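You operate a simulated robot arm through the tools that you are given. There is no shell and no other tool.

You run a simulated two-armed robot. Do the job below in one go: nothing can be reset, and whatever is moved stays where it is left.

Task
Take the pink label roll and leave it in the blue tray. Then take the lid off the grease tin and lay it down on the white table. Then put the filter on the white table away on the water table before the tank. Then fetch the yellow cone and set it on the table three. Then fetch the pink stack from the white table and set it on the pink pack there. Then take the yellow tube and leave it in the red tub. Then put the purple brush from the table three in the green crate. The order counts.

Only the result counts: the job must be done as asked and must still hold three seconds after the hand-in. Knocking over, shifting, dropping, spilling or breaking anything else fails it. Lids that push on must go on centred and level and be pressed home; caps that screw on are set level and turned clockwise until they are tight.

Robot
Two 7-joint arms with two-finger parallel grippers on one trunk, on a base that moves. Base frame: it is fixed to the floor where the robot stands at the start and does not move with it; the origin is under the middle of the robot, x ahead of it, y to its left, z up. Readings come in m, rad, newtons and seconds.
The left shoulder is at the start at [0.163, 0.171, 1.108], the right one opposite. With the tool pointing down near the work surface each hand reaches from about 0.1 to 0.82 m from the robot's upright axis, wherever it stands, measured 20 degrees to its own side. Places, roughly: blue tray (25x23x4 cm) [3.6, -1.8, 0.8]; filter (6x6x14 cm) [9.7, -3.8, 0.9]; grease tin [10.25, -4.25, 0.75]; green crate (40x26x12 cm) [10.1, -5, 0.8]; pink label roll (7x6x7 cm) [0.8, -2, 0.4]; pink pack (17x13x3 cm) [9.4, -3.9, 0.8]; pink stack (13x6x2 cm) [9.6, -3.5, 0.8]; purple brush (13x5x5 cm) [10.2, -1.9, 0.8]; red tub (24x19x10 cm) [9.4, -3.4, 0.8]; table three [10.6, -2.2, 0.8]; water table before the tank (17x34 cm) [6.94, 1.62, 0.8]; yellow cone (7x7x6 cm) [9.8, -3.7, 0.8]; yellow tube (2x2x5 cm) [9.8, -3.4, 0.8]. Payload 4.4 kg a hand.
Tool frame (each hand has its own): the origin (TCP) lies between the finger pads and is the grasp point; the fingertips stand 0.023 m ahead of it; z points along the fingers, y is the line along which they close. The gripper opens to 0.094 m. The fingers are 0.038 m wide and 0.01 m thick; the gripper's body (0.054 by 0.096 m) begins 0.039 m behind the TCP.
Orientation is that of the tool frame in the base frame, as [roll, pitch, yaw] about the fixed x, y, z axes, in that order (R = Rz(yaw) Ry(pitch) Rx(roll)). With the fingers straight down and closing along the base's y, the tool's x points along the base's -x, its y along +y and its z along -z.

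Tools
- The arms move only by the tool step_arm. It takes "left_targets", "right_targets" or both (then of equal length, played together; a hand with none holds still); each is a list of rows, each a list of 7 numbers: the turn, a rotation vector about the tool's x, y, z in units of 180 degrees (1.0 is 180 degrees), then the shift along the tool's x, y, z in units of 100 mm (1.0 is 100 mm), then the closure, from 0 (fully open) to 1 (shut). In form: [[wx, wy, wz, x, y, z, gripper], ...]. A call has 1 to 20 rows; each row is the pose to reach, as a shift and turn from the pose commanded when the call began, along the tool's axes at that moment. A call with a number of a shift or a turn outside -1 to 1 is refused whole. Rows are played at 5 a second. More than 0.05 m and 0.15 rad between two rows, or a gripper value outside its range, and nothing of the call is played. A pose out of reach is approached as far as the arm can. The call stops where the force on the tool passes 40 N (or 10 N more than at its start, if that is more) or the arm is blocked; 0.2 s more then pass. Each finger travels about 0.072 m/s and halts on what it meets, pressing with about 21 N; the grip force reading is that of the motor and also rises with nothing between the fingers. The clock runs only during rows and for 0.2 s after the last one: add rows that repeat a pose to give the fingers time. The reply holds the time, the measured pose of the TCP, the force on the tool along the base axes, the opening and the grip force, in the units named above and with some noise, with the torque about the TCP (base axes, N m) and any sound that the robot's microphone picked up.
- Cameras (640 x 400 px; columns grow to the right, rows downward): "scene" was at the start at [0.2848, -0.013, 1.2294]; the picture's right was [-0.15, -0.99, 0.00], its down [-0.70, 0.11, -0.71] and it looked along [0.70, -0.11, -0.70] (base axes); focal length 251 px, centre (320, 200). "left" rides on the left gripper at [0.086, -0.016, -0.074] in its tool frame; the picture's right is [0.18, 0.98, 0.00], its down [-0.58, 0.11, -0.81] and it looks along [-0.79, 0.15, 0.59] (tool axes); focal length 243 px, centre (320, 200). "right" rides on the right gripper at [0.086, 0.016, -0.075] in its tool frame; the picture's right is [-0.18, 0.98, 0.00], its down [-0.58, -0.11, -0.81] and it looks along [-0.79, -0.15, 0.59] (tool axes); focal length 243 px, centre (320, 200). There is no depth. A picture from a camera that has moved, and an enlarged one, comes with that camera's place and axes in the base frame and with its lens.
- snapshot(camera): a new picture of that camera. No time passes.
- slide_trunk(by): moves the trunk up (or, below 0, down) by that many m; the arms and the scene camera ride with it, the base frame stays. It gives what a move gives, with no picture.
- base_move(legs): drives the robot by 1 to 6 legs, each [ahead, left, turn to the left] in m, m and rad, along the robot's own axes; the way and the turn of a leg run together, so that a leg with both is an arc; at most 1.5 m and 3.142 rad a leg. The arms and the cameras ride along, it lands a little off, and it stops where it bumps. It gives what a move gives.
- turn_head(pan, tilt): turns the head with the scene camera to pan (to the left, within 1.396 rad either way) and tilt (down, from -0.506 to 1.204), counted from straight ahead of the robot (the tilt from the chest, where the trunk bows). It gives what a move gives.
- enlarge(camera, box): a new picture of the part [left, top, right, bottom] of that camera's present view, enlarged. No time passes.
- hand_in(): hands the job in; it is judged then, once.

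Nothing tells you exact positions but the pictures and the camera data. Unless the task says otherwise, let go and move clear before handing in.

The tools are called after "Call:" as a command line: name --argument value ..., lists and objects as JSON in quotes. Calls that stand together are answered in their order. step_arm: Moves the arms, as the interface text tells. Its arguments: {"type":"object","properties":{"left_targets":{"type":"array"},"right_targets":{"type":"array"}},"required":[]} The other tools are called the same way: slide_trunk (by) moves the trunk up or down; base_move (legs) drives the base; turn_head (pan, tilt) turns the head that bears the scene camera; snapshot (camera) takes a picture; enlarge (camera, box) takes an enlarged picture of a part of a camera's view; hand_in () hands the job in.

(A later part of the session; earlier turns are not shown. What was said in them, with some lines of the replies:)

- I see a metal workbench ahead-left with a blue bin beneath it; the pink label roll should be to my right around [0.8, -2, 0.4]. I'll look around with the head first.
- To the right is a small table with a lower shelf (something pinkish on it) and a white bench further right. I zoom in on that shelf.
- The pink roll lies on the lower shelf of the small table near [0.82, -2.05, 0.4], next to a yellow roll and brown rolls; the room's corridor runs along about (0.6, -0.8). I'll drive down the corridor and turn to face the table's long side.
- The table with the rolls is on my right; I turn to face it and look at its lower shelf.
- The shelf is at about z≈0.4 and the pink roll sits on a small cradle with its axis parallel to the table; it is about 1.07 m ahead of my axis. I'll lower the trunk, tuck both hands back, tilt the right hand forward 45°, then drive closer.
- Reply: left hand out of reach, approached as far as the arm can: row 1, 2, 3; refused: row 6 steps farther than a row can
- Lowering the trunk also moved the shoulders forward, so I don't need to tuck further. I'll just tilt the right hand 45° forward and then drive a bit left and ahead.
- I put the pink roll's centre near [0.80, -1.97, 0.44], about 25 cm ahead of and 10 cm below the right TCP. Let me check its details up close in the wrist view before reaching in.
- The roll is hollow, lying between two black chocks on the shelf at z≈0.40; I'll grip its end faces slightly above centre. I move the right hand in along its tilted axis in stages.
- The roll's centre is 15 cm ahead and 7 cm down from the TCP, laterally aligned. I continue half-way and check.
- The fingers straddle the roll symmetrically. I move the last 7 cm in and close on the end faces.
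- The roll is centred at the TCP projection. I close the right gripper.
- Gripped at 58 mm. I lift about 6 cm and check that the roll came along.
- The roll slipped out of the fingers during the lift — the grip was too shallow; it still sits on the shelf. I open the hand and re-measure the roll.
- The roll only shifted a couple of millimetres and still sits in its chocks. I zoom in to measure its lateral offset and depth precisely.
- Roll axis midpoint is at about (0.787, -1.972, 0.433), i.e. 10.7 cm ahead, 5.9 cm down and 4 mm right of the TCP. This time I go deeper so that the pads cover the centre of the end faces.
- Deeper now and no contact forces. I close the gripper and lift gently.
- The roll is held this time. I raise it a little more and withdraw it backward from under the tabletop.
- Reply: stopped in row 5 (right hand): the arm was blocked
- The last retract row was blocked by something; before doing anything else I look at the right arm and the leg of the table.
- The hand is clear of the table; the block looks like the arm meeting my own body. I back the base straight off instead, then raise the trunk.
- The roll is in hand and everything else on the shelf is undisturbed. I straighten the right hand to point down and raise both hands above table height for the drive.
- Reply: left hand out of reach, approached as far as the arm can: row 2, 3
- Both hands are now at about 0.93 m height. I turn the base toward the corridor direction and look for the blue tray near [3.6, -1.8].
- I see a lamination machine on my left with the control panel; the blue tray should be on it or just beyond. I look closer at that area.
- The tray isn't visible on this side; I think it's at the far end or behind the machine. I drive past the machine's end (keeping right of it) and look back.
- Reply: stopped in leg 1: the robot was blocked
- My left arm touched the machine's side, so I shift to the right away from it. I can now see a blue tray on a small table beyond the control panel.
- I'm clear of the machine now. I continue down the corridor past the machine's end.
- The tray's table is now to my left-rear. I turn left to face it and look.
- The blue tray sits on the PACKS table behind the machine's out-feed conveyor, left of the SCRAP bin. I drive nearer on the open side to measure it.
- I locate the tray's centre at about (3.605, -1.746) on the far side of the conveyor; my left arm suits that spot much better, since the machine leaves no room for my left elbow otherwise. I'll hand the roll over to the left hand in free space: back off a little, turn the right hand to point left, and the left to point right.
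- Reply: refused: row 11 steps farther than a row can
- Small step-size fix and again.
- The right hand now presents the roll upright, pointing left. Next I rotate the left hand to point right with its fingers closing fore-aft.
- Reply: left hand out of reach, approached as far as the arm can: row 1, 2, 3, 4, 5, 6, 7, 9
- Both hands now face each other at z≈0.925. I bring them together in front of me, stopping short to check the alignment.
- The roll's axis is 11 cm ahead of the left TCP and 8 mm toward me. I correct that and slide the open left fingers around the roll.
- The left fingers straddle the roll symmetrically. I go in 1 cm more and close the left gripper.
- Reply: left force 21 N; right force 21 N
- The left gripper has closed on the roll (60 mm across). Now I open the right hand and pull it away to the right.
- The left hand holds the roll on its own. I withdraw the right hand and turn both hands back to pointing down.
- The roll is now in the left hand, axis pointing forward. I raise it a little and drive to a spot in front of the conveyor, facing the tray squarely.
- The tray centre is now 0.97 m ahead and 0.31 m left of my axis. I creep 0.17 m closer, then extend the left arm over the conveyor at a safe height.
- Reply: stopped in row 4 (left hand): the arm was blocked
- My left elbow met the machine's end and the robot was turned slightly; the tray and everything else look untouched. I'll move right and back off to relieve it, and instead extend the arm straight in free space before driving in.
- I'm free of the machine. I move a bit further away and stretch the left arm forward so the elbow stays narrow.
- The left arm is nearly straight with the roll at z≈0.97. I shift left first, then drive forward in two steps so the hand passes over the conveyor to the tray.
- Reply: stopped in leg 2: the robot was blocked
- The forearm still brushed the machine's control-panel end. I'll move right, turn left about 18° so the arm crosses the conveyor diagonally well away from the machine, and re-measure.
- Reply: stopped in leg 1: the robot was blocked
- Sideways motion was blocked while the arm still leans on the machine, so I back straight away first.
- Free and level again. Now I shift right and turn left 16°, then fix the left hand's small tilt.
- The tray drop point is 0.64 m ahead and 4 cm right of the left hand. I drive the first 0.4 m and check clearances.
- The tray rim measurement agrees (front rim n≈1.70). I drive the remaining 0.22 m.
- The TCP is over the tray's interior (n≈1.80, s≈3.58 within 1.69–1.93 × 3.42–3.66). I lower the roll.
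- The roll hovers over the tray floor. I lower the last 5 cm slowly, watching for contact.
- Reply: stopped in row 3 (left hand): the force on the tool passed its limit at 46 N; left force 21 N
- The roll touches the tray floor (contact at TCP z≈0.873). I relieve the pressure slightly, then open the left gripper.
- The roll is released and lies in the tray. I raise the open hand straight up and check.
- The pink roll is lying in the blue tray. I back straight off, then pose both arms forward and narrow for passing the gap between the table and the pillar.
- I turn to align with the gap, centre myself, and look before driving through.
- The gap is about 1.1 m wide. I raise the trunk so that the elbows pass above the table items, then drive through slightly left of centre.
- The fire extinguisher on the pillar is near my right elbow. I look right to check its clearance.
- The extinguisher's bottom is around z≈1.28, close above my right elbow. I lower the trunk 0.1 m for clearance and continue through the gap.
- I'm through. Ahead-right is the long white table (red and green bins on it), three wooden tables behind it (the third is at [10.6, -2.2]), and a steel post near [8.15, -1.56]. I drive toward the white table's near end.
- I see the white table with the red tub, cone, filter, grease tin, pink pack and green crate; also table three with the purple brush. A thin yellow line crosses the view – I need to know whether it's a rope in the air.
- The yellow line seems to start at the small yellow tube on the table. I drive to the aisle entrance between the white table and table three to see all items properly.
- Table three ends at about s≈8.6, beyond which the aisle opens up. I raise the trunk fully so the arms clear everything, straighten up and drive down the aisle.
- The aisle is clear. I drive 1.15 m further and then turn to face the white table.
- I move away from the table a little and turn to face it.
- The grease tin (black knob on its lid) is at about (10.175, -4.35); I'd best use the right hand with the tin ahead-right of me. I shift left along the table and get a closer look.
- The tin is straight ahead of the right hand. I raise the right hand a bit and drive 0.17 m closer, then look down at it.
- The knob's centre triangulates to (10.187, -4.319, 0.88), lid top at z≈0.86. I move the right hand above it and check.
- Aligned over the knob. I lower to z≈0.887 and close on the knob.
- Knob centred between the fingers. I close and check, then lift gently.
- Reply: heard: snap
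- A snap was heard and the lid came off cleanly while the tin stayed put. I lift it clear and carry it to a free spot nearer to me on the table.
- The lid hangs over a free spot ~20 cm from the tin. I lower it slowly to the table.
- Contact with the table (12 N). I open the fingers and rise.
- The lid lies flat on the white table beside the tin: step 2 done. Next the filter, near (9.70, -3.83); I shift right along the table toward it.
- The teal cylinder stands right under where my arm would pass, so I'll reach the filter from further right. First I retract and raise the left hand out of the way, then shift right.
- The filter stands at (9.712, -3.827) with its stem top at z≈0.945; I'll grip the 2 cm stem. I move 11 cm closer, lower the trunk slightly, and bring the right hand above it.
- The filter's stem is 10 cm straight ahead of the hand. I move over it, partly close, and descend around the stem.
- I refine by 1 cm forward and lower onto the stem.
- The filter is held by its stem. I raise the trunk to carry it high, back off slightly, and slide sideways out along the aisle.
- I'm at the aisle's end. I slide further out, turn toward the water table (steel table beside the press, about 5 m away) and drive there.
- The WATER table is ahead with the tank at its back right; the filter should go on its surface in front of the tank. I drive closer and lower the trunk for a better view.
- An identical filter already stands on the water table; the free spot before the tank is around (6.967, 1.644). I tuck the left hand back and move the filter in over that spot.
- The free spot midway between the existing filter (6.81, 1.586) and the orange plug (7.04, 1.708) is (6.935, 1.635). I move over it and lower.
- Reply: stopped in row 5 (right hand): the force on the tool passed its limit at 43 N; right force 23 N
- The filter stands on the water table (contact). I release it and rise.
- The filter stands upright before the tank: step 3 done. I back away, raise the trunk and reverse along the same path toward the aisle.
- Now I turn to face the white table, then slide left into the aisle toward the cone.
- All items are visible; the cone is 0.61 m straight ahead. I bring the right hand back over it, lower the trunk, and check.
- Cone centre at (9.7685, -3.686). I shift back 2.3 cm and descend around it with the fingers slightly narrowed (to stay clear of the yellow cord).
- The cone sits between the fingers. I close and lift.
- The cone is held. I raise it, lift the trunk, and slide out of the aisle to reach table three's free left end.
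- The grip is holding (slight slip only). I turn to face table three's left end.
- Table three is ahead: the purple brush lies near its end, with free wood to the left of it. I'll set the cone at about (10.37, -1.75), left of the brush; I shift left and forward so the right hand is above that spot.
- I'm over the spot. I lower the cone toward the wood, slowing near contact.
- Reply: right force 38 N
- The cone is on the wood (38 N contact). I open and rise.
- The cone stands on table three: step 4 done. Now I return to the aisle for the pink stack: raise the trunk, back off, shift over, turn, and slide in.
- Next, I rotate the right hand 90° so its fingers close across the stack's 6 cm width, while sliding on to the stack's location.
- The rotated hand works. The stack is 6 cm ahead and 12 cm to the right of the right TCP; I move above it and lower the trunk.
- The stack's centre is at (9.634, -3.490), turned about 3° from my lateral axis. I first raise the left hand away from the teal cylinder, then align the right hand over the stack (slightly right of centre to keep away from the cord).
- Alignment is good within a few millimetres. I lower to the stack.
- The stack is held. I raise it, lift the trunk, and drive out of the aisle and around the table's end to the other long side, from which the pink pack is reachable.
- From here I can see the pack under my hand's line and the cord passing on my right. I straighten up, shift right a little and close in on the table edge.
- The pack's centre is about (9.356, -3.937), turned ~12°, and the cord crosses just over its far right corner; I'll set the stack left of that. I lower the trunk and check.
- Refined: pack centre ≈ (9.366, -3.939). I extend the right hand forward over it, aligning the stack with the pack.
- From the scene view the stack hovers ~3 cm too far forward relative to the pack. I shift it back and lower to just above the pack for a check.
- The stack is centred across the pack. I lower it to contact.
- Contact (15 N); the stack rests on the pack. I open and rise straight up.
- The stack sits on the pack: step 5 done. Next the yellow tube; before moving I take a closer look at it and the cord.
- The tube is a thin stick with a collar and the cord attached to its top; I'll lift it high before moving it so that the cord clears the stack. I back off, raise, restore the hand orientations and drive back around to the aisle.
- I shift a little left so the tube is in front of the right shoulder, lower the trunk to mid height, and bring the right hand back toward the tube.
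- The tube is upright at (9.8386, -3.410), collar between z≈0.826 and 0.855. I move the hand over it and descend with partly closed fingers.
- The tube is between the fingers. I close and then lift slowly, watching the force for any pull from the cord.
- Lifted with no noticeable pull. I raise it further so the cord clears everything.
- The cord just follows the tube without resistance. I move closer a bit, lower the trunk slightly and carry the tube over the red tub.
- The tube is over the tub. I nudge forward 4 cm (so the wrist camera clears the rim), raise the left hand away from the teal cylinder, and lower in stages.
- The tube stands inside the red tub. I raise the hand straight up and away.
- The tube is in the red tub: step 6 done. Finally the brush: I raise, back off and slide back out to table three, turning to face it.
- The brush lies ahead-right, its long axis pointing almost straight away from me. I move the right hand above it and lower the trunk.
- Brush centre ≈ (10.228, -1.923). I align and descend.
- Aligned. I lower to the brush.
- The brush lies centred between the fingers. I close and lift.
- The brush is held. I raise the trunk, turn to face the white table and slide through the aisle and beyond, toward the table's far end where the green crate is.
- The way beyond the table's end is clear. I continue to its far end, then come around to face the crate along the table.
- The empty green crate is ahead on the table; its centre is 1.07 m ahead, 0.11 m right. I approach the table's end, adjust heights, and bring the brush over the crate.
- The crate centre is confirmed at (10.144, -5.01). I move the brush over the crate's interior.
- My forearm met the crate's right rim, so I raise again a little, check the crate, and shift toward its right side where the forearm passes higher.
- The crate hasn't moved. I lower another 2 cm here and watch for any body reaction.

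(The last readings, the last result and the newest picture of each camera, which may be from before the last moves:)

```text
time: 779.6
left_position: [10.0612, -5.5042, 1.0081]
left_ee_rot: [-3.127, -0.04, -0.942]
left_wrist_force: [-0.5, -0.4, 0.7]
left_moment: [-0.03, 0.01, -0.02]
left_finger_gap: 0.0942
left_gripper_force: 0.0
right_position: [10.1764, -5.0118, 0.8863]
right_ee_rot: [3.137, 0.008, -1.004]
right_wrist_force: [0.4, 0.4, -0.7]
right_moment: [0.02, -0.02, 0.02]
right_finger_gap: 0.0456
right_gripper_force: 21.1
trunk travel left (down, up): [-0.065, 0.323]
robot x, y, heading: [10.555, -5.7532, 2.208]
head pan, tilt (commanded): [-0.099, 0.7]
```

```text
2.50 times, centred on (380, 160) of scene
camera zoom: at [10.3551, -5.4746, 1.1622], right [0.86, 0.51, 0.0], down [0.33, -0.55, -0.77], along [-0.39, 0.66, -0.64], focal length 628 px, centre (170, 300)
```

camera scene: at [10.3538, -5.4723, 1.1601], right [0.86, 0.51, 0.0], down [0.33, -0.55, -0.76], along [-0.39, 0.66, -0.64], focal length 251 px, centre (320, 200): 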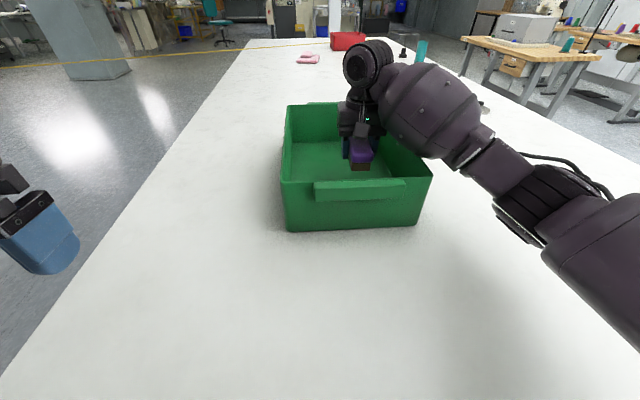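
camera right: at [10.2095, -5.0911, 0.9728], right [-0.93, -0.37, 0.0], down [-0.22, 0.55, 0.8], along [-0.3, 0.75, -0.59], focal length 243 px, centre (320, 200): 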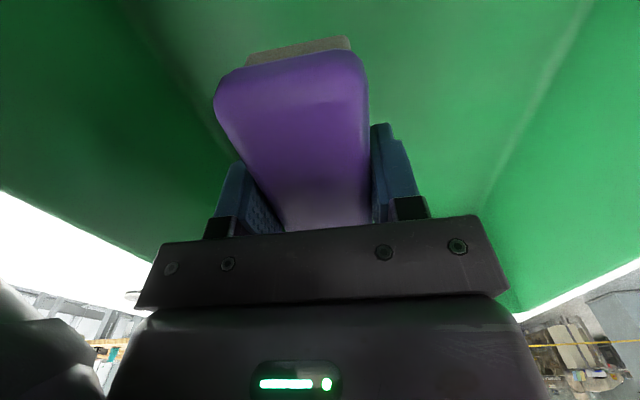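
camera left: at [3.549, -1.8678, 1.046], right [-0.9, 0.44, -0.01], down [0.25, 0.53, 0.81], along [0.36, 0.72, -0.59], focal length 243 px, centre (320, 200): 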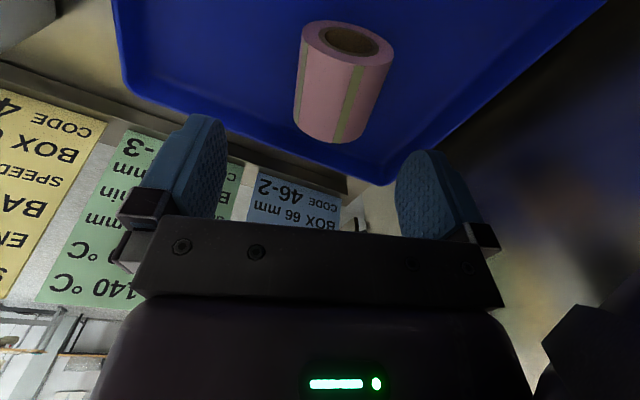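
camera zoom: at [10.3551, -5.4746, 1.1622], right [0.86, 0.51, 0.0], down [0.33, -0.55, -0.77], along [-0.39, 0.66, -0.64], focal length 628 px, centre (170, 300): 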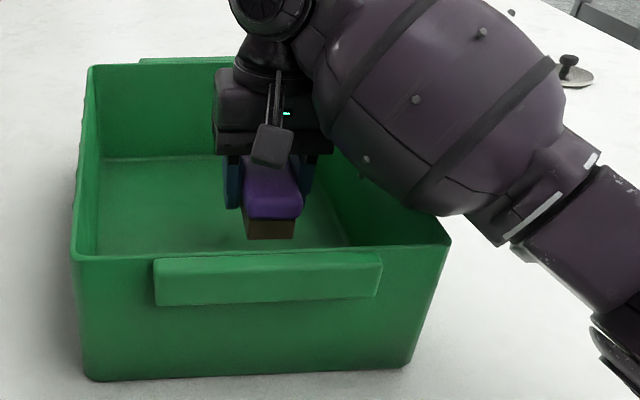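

The forearm limits the depth to about here, leaving ~4–5 cm to the crate floor. I relieve the rim contact and let the brush drop that short way into the crate.

Call:
step_arm --right_targets '[[0, 0, 0, 0, 0, -0.03, 1], [0, 0, 0, 0, 0, -0.06, 1], [0, 0, 0, 0, 0, -0.06, 1]]'

Call:
step_arm --right_targets '[[0, 0, 0, 0, 0, 0, 0.6], [0, 0, 0, 0, 0, 0, 0.2], [0, 0, 0, 0, 0, 0, 0.1], [0, 0, 0, 0, 0, 0, 0.1], [0, 0, 0, 0, 0, 0, 0.1]]'

Call:
snapshot --camera "right"

Call:
enlarge --camera "scene" --box '[260, 80, 500, 240]'

```text
time: 780.4
left_position: [10.0619, -5.5031, 1.0063]
left_ee_rot: [-3.128, -0.045, -0.945]
left_wrist_force: [0.4, -0.3, 0.6]
left_moment: [0.0, -0.01, -0.04]
left_finger_gap: 0.0937
left_gripper_force: 0.1
right_position: [10.1779, -5.0133, 0.8871]
right_ee_rot: [3.139, 0.0, -1.003]
right_wrist_force: [-0.5, 0.5, -1.0]
right_moment: [-0.02, 0.01, -0.04]
right_finger_gap: 0.0457
right_gripper_force: 20.8
trunk travel left (down, up): [-0.065, 0.323]
robot x, y, heading: [10.5531, -5.7551, 2.215]
head pan, tilt (commanded): [-0.099, 0.7]
```

```text
time: 781.6
left_position: [10.0619, -5.5027, 1.006]
left_ee_rot: [-3.128, -0.043, -0.945]
left_wrist_force: [0.7, 0.4, -0.5]
left_moment: [0.01, 0.01, 0.02]
left_finger_gap: 0.094
left_gripper_force: 0.1
right_position: [10.1755, -5.0119, 0.887]
right_ee_rot: [3.137, 0.0, -1.004]
right_wrist_force: [-0.7, 0.1, 0.0]
right_moment: [0.04, -0.02, -0.02]
right_finger_gap: 0.0845
right_gripper_force: 0.2
trunk travel left (down, up): [-0.065, 0.323]
robot x, y, heading: [10.5544, -5.7541, 2.207]
head pan, tilt (commanded): [-0.099, 0.7]
```

```text
taken
camera right: at [10.2107, -5.0927, 0.9634], right [-0.93, -0.37, 0.0], down [-0.22, 0.55, 0.81], along [-0.3, 0.75, -0.59], focal length 243 px, centre (320, 200)
```

right: 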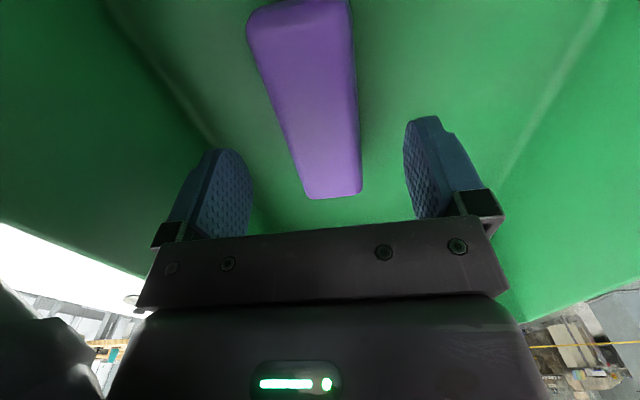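

```text
2.50 times, centred on (380, 160) of scene
camera zoom: at [10.3549, -5.4738, 1.161], right [0.86, 0.51, 0.0], down [0.33, -0.55, -0.77], along [-0.39, 0.66, -0.64], focal length 628 px, centre (170, 300)
```

zoom: 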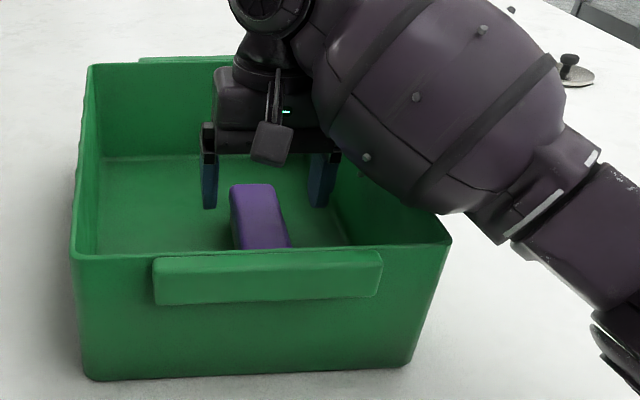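

The brush lies flat in the green crate. I raise the hand straight up and move clear.

Call:
step_arm --right_targets '[[0, 0, 0, 0, 0, -0.15, 0.1], [0, 0, 0, 0, 0, -0.35, 0.1], [0, 0, 0, 0, 0, -0.6, 0.1], [0, 0, 0, 0, 0, -0.85, 0.05], [0, 0, 0, 0, 0, -1.0, 0]]'

Call:
step_arm --right_targets '[[0, 0, 0, 0, 0, -0.3, 0], [0, 0, 0, 0, 0, -0.6, 0], [0, 0, 0, 0, 0, -0.8, 0]]'

Call:
base_move --legs '[[-0.5, 0, 0]]'

Call:
turn_head --pan -0.05 --tilt 0.45

Call:
snapshot --camera "scene"

Call:
enlarge --camera "scene" --box '[220, 60, 480, 220]'

```text
time: 782.8
left_position: [10.0605, -5.5023, 1.0058]
left_ee_rot: [-3.127, -0.046, -0.945]
left_wrist_force: [-0.2, 0.2, 0.5]
left_moment: [0.0, -0.02, 0.05]
left_finger_gap: 0.0941
left_gripper_force: 0.1
right_position: [10.1768, -5.0109, 0.9864]
right_ee_rot: [3.137, -0.001, -1.003]
right_wrist_force: [1.1, 0.1, 0.0]
right_moment: [0.02, 0.01, 0.02]
right_finger_gap: 0.0942
right_gripper_force: 0.1
trunk travel left (down, up): [-0.065, 0.323]
robot x, y, heading: [10.5531, -5.7583, 2.207]
head pan, tilt (commanded): [-0.099, 0.7]
```

```text
time: 783.6
left_position: [10.0616, -5.5032, 1.0047]
left_ee_rot: [-3.127, -0.045, -0.944]
left_wrist_force: [-0.2, 0.5, 0.8]
left_moment: [0.04, -0.01, -0.02]
left_finger_gap: 0.094
left_gripper_force: 0.1
right_position: [10.1752, -5.0131, 1.0669]
right_ee_rot: [3.138, -0.001, -1.005]
right_wrist_force: [0.4, 0.0, -0.4]
right_moment: [-0.03, 0.01, 0.02]
right_finger_gap: 0.0937
right_gripper_force: 0.1
trunk travel left (down, up): [-0.065, 0.323]
robot x, y, heading: [10.5573, -5.7569, 2.212]
head pan, tilt (commanded): [-0.099, 0.7]
```

```text
time: 786.5
left_position: [10.3588, -5.9052, 1.0058]
left_ee_rot: [-3.129, -0.048, -0.941]
left_wrist_force: [-0.8, 0.1, 0.7]
left_moment: [-0.01, 0.02, 0.03]
left_finger_gap: 0.0941
left_gripper_force: 0.0
right_position: [10.472, -5.4172, 1.0667]
right_ee_rot: [3.137, -0.001, -1.003]
right_wrist_force: [0.6, 0.0, 0.6]
right_moment: [0.01, 0.02, 0.0]
right_finger_gap: 0.0938
right_gripper_force: 0.1
trunk travel left (down, up): [-0.065, 0.323]
robot x, y, heading: [10.8538, -6.1582, 2.211]
head pan, tilt (commanded): [-0.099, 0.7]
```

```text
time: 787.3
left_position: [10.3591, -5.9067, 1.0056]
left_ee_rot: [-3.128, -0.046, -0.941]
left_wrist_force: [-0.3, -0.6, 0.5]
left_moment: [0.0, 0.02, -0.02]
left_finger_gap: 0.094
left_gripper_force: 0.0
right_position: [10.4717, -5.4173, 1.0658]
right_ee_rot: [3.138, -0.001, -1.002]
right_wrist_force: [0.4, -0.5, -0.1]
right_moment: [0.0, -0.01, 0.02]
right_finger_gap: 0.0939
right_gripper_force: 0.1
trunk travel left (down, up): [-0.065, 0.323]
robot x, y, heading: [10.8527, -6.156, 2.209]
head pan, tilt (commanded): [-0.051, 0.45]
```

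```text
taken
camera scene: at [10.6446, -5.8723, 1.1827], right [0.83, 0.56, 0.0], down [0.24, -0.36, -0.9], along [-0.5, 0.75, -0.44], focal length 251 px, centre (320, 200)
```

scene: 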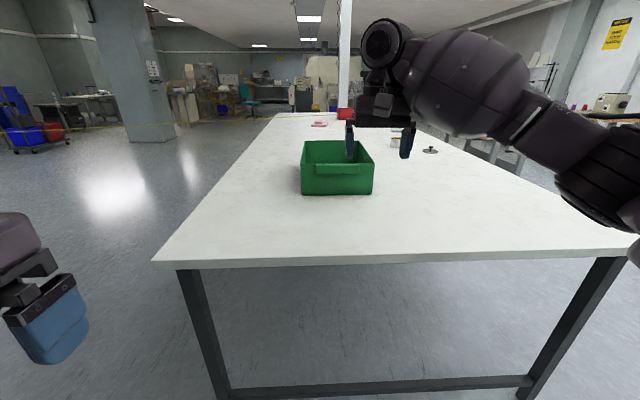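

```text
2.46 times, centred on (350, 140) of scene
camera zoom: at [10.6446, -5.8723, 1.1827], right [0.83, 0.56, 0.0], down [0.24, -0.36, -0.9], along [-0.5, 0.75, -0.44], focal length 619 px, centre (246, 348)
```

zoom: 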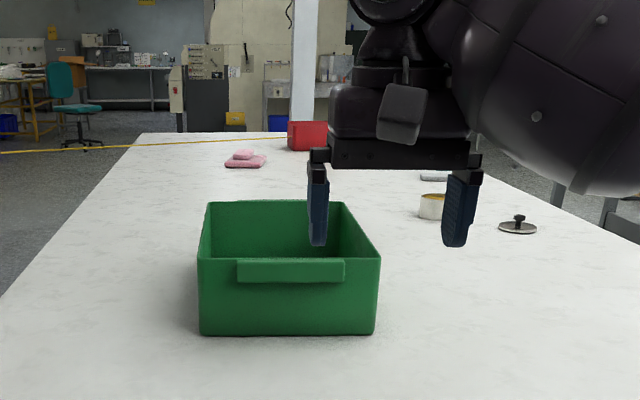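

I raise the trunk and take a last overview of the table before handing in.

Call:
slide_trunk --by 0.28

Call:
turn_head --pan 0.0 --tilt 0.5

Call:
enlarge --camera "scene" --box '[220, 60, 440, 220]'

Call:
enlarge --camera "scene" --box '[280, 60, 460, 160]'

```text
time: 790.1
left_position: [10.3591, -5.9064, 1.2846]
left_ee_rot: [-3.128, -0.045, -0.939]
left_wrist_force: [0.3, -1.1, 0.9]
left_moment: [-0.04, 0.01, 0.02]
left_finger_gap: 0.0939
left_gripper_force: 0.0
right_position: [10.5137, -5.4728, 1.4946]
right_ee_rot: [3.123, 0.206, -1.004]
right_wrist_force: [0.3, -0.2, -0.2]
right_moment: [0.01, 0.02, -0.02]
right_finger_gap: 0.0941
right_gripper_force: 0.1
trunk travel left (down, up): [-0.345, 0.043]
robot x, y, heading: [10.8572, -6.1595, 2.21]
head pan, tilt (commanded): [-0.051, 0.45]
```

```text
time: 790.8
left_position: [10.36, -5.9057, 1.2847]
left_ee_rot: [-3.127, -0.045, -0.941]
left_wrist_force: [-0.7, 0.0, -0.7]
left_moment: [0.01, 0.0, 0.01]
left_finger_gap: 0.094
left_gripper_force: 0.0
right_position: [10.5136, -5.4733, 1.4959]
right_ee_rot: [3.123, 0.204, -1.003]
right_wrist_force: [0.2, 0.7, -0.6]
right_moment: [0.0, -0.01, 0.04]
right_finger_gap: 0.0939
right_gripper_force: 0.1
trunk travel left (down, up): [-0.345, 0.043]
robot x, y, heading: [10.8509, -6.1568, 2.21]
head pan, tilt (commanded): [0.0, 0.499]
```

```text
2.50 times, centred on (330, 140) of scene
camera zoom: at [10.7641, -6.0408, 1.4938], right [0.8, 0.6, 0.0], down [0.29, -0.38, -0.88], along [-0.52, 0.7, -0.48], focal length 628 px, centre (295, 350)
```

zoom: 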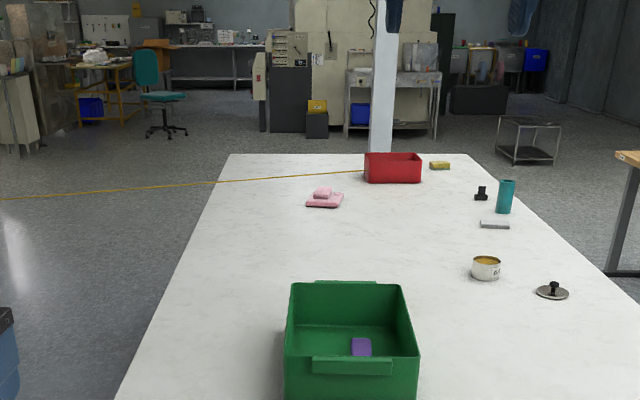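

```text
3.56 times, centred on (370, 110) of scene
camera zoom: at [10.7641, -6.0408, 1.4938], right [0.8, 0.6, 0.0], down [0.29, -0.38, -0.88], along [-0.52, 0.7, -0.48], focal length 894 px, centre (142, 520)
```

zoom: 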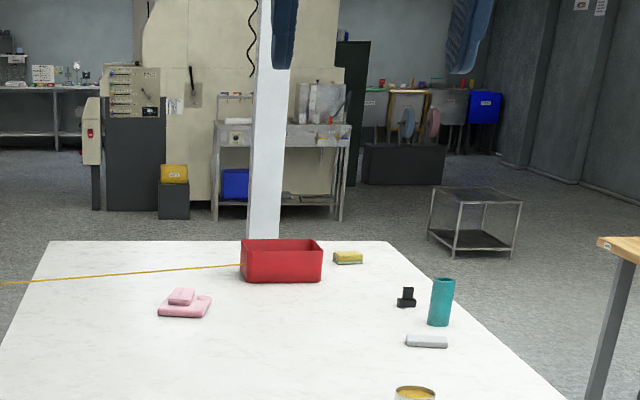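

All seven steps look done: the roll is in the blue tray, the lid on the white table, and the filter before the tank. The cone is on table three, the stack on the pack, the tube in the red tub and the brush in the green crate. Both hands are empty and clear, so I hand in.

Call:
hand_in

```text
The job is handed in.
```

I did all seven steps in the order asked and handed the job in; the handover was accepted, but I got no verdict back.

| Step | Result |
|---|---|
| Pink label roll | In the blue tray, lying on its side |
| Grease tin lid | Off the tin, lying flat on the white table with its knob up |
| Filter | Standing upright on the water table before the tank, beside another filter already there |
| Yellow cone | Standing upright on table three |
| Pink stack | Resting on the pink pack, parallel to it |
| Yellow tube | Standing in the red tub; its yellow cord is still attached |
| Purple brush | Lying flat in the green crate |

**What may count against it:**
- **Label roll:** it slipped out of the fingers on the first try and shifted a couple of millimetres on its shelf. The second grip held.
- **Blue tray:** it shifted about 1 cm as I set the roll down.
- **Machine by the tray:** my left arm or elbow bumped it three times while I reached the tray. Nothing on it looked moved.
- **Green crate:** my forearm pressed on the rim twice. The crate did not move, but I had to let the brush drop the last 4–5 cm.

The last view showed the white table in order and the brush in the crate. I could not see the tube inside the tub, only its cord leading there. I did not go back to recheck the tray, the filter or the cone.
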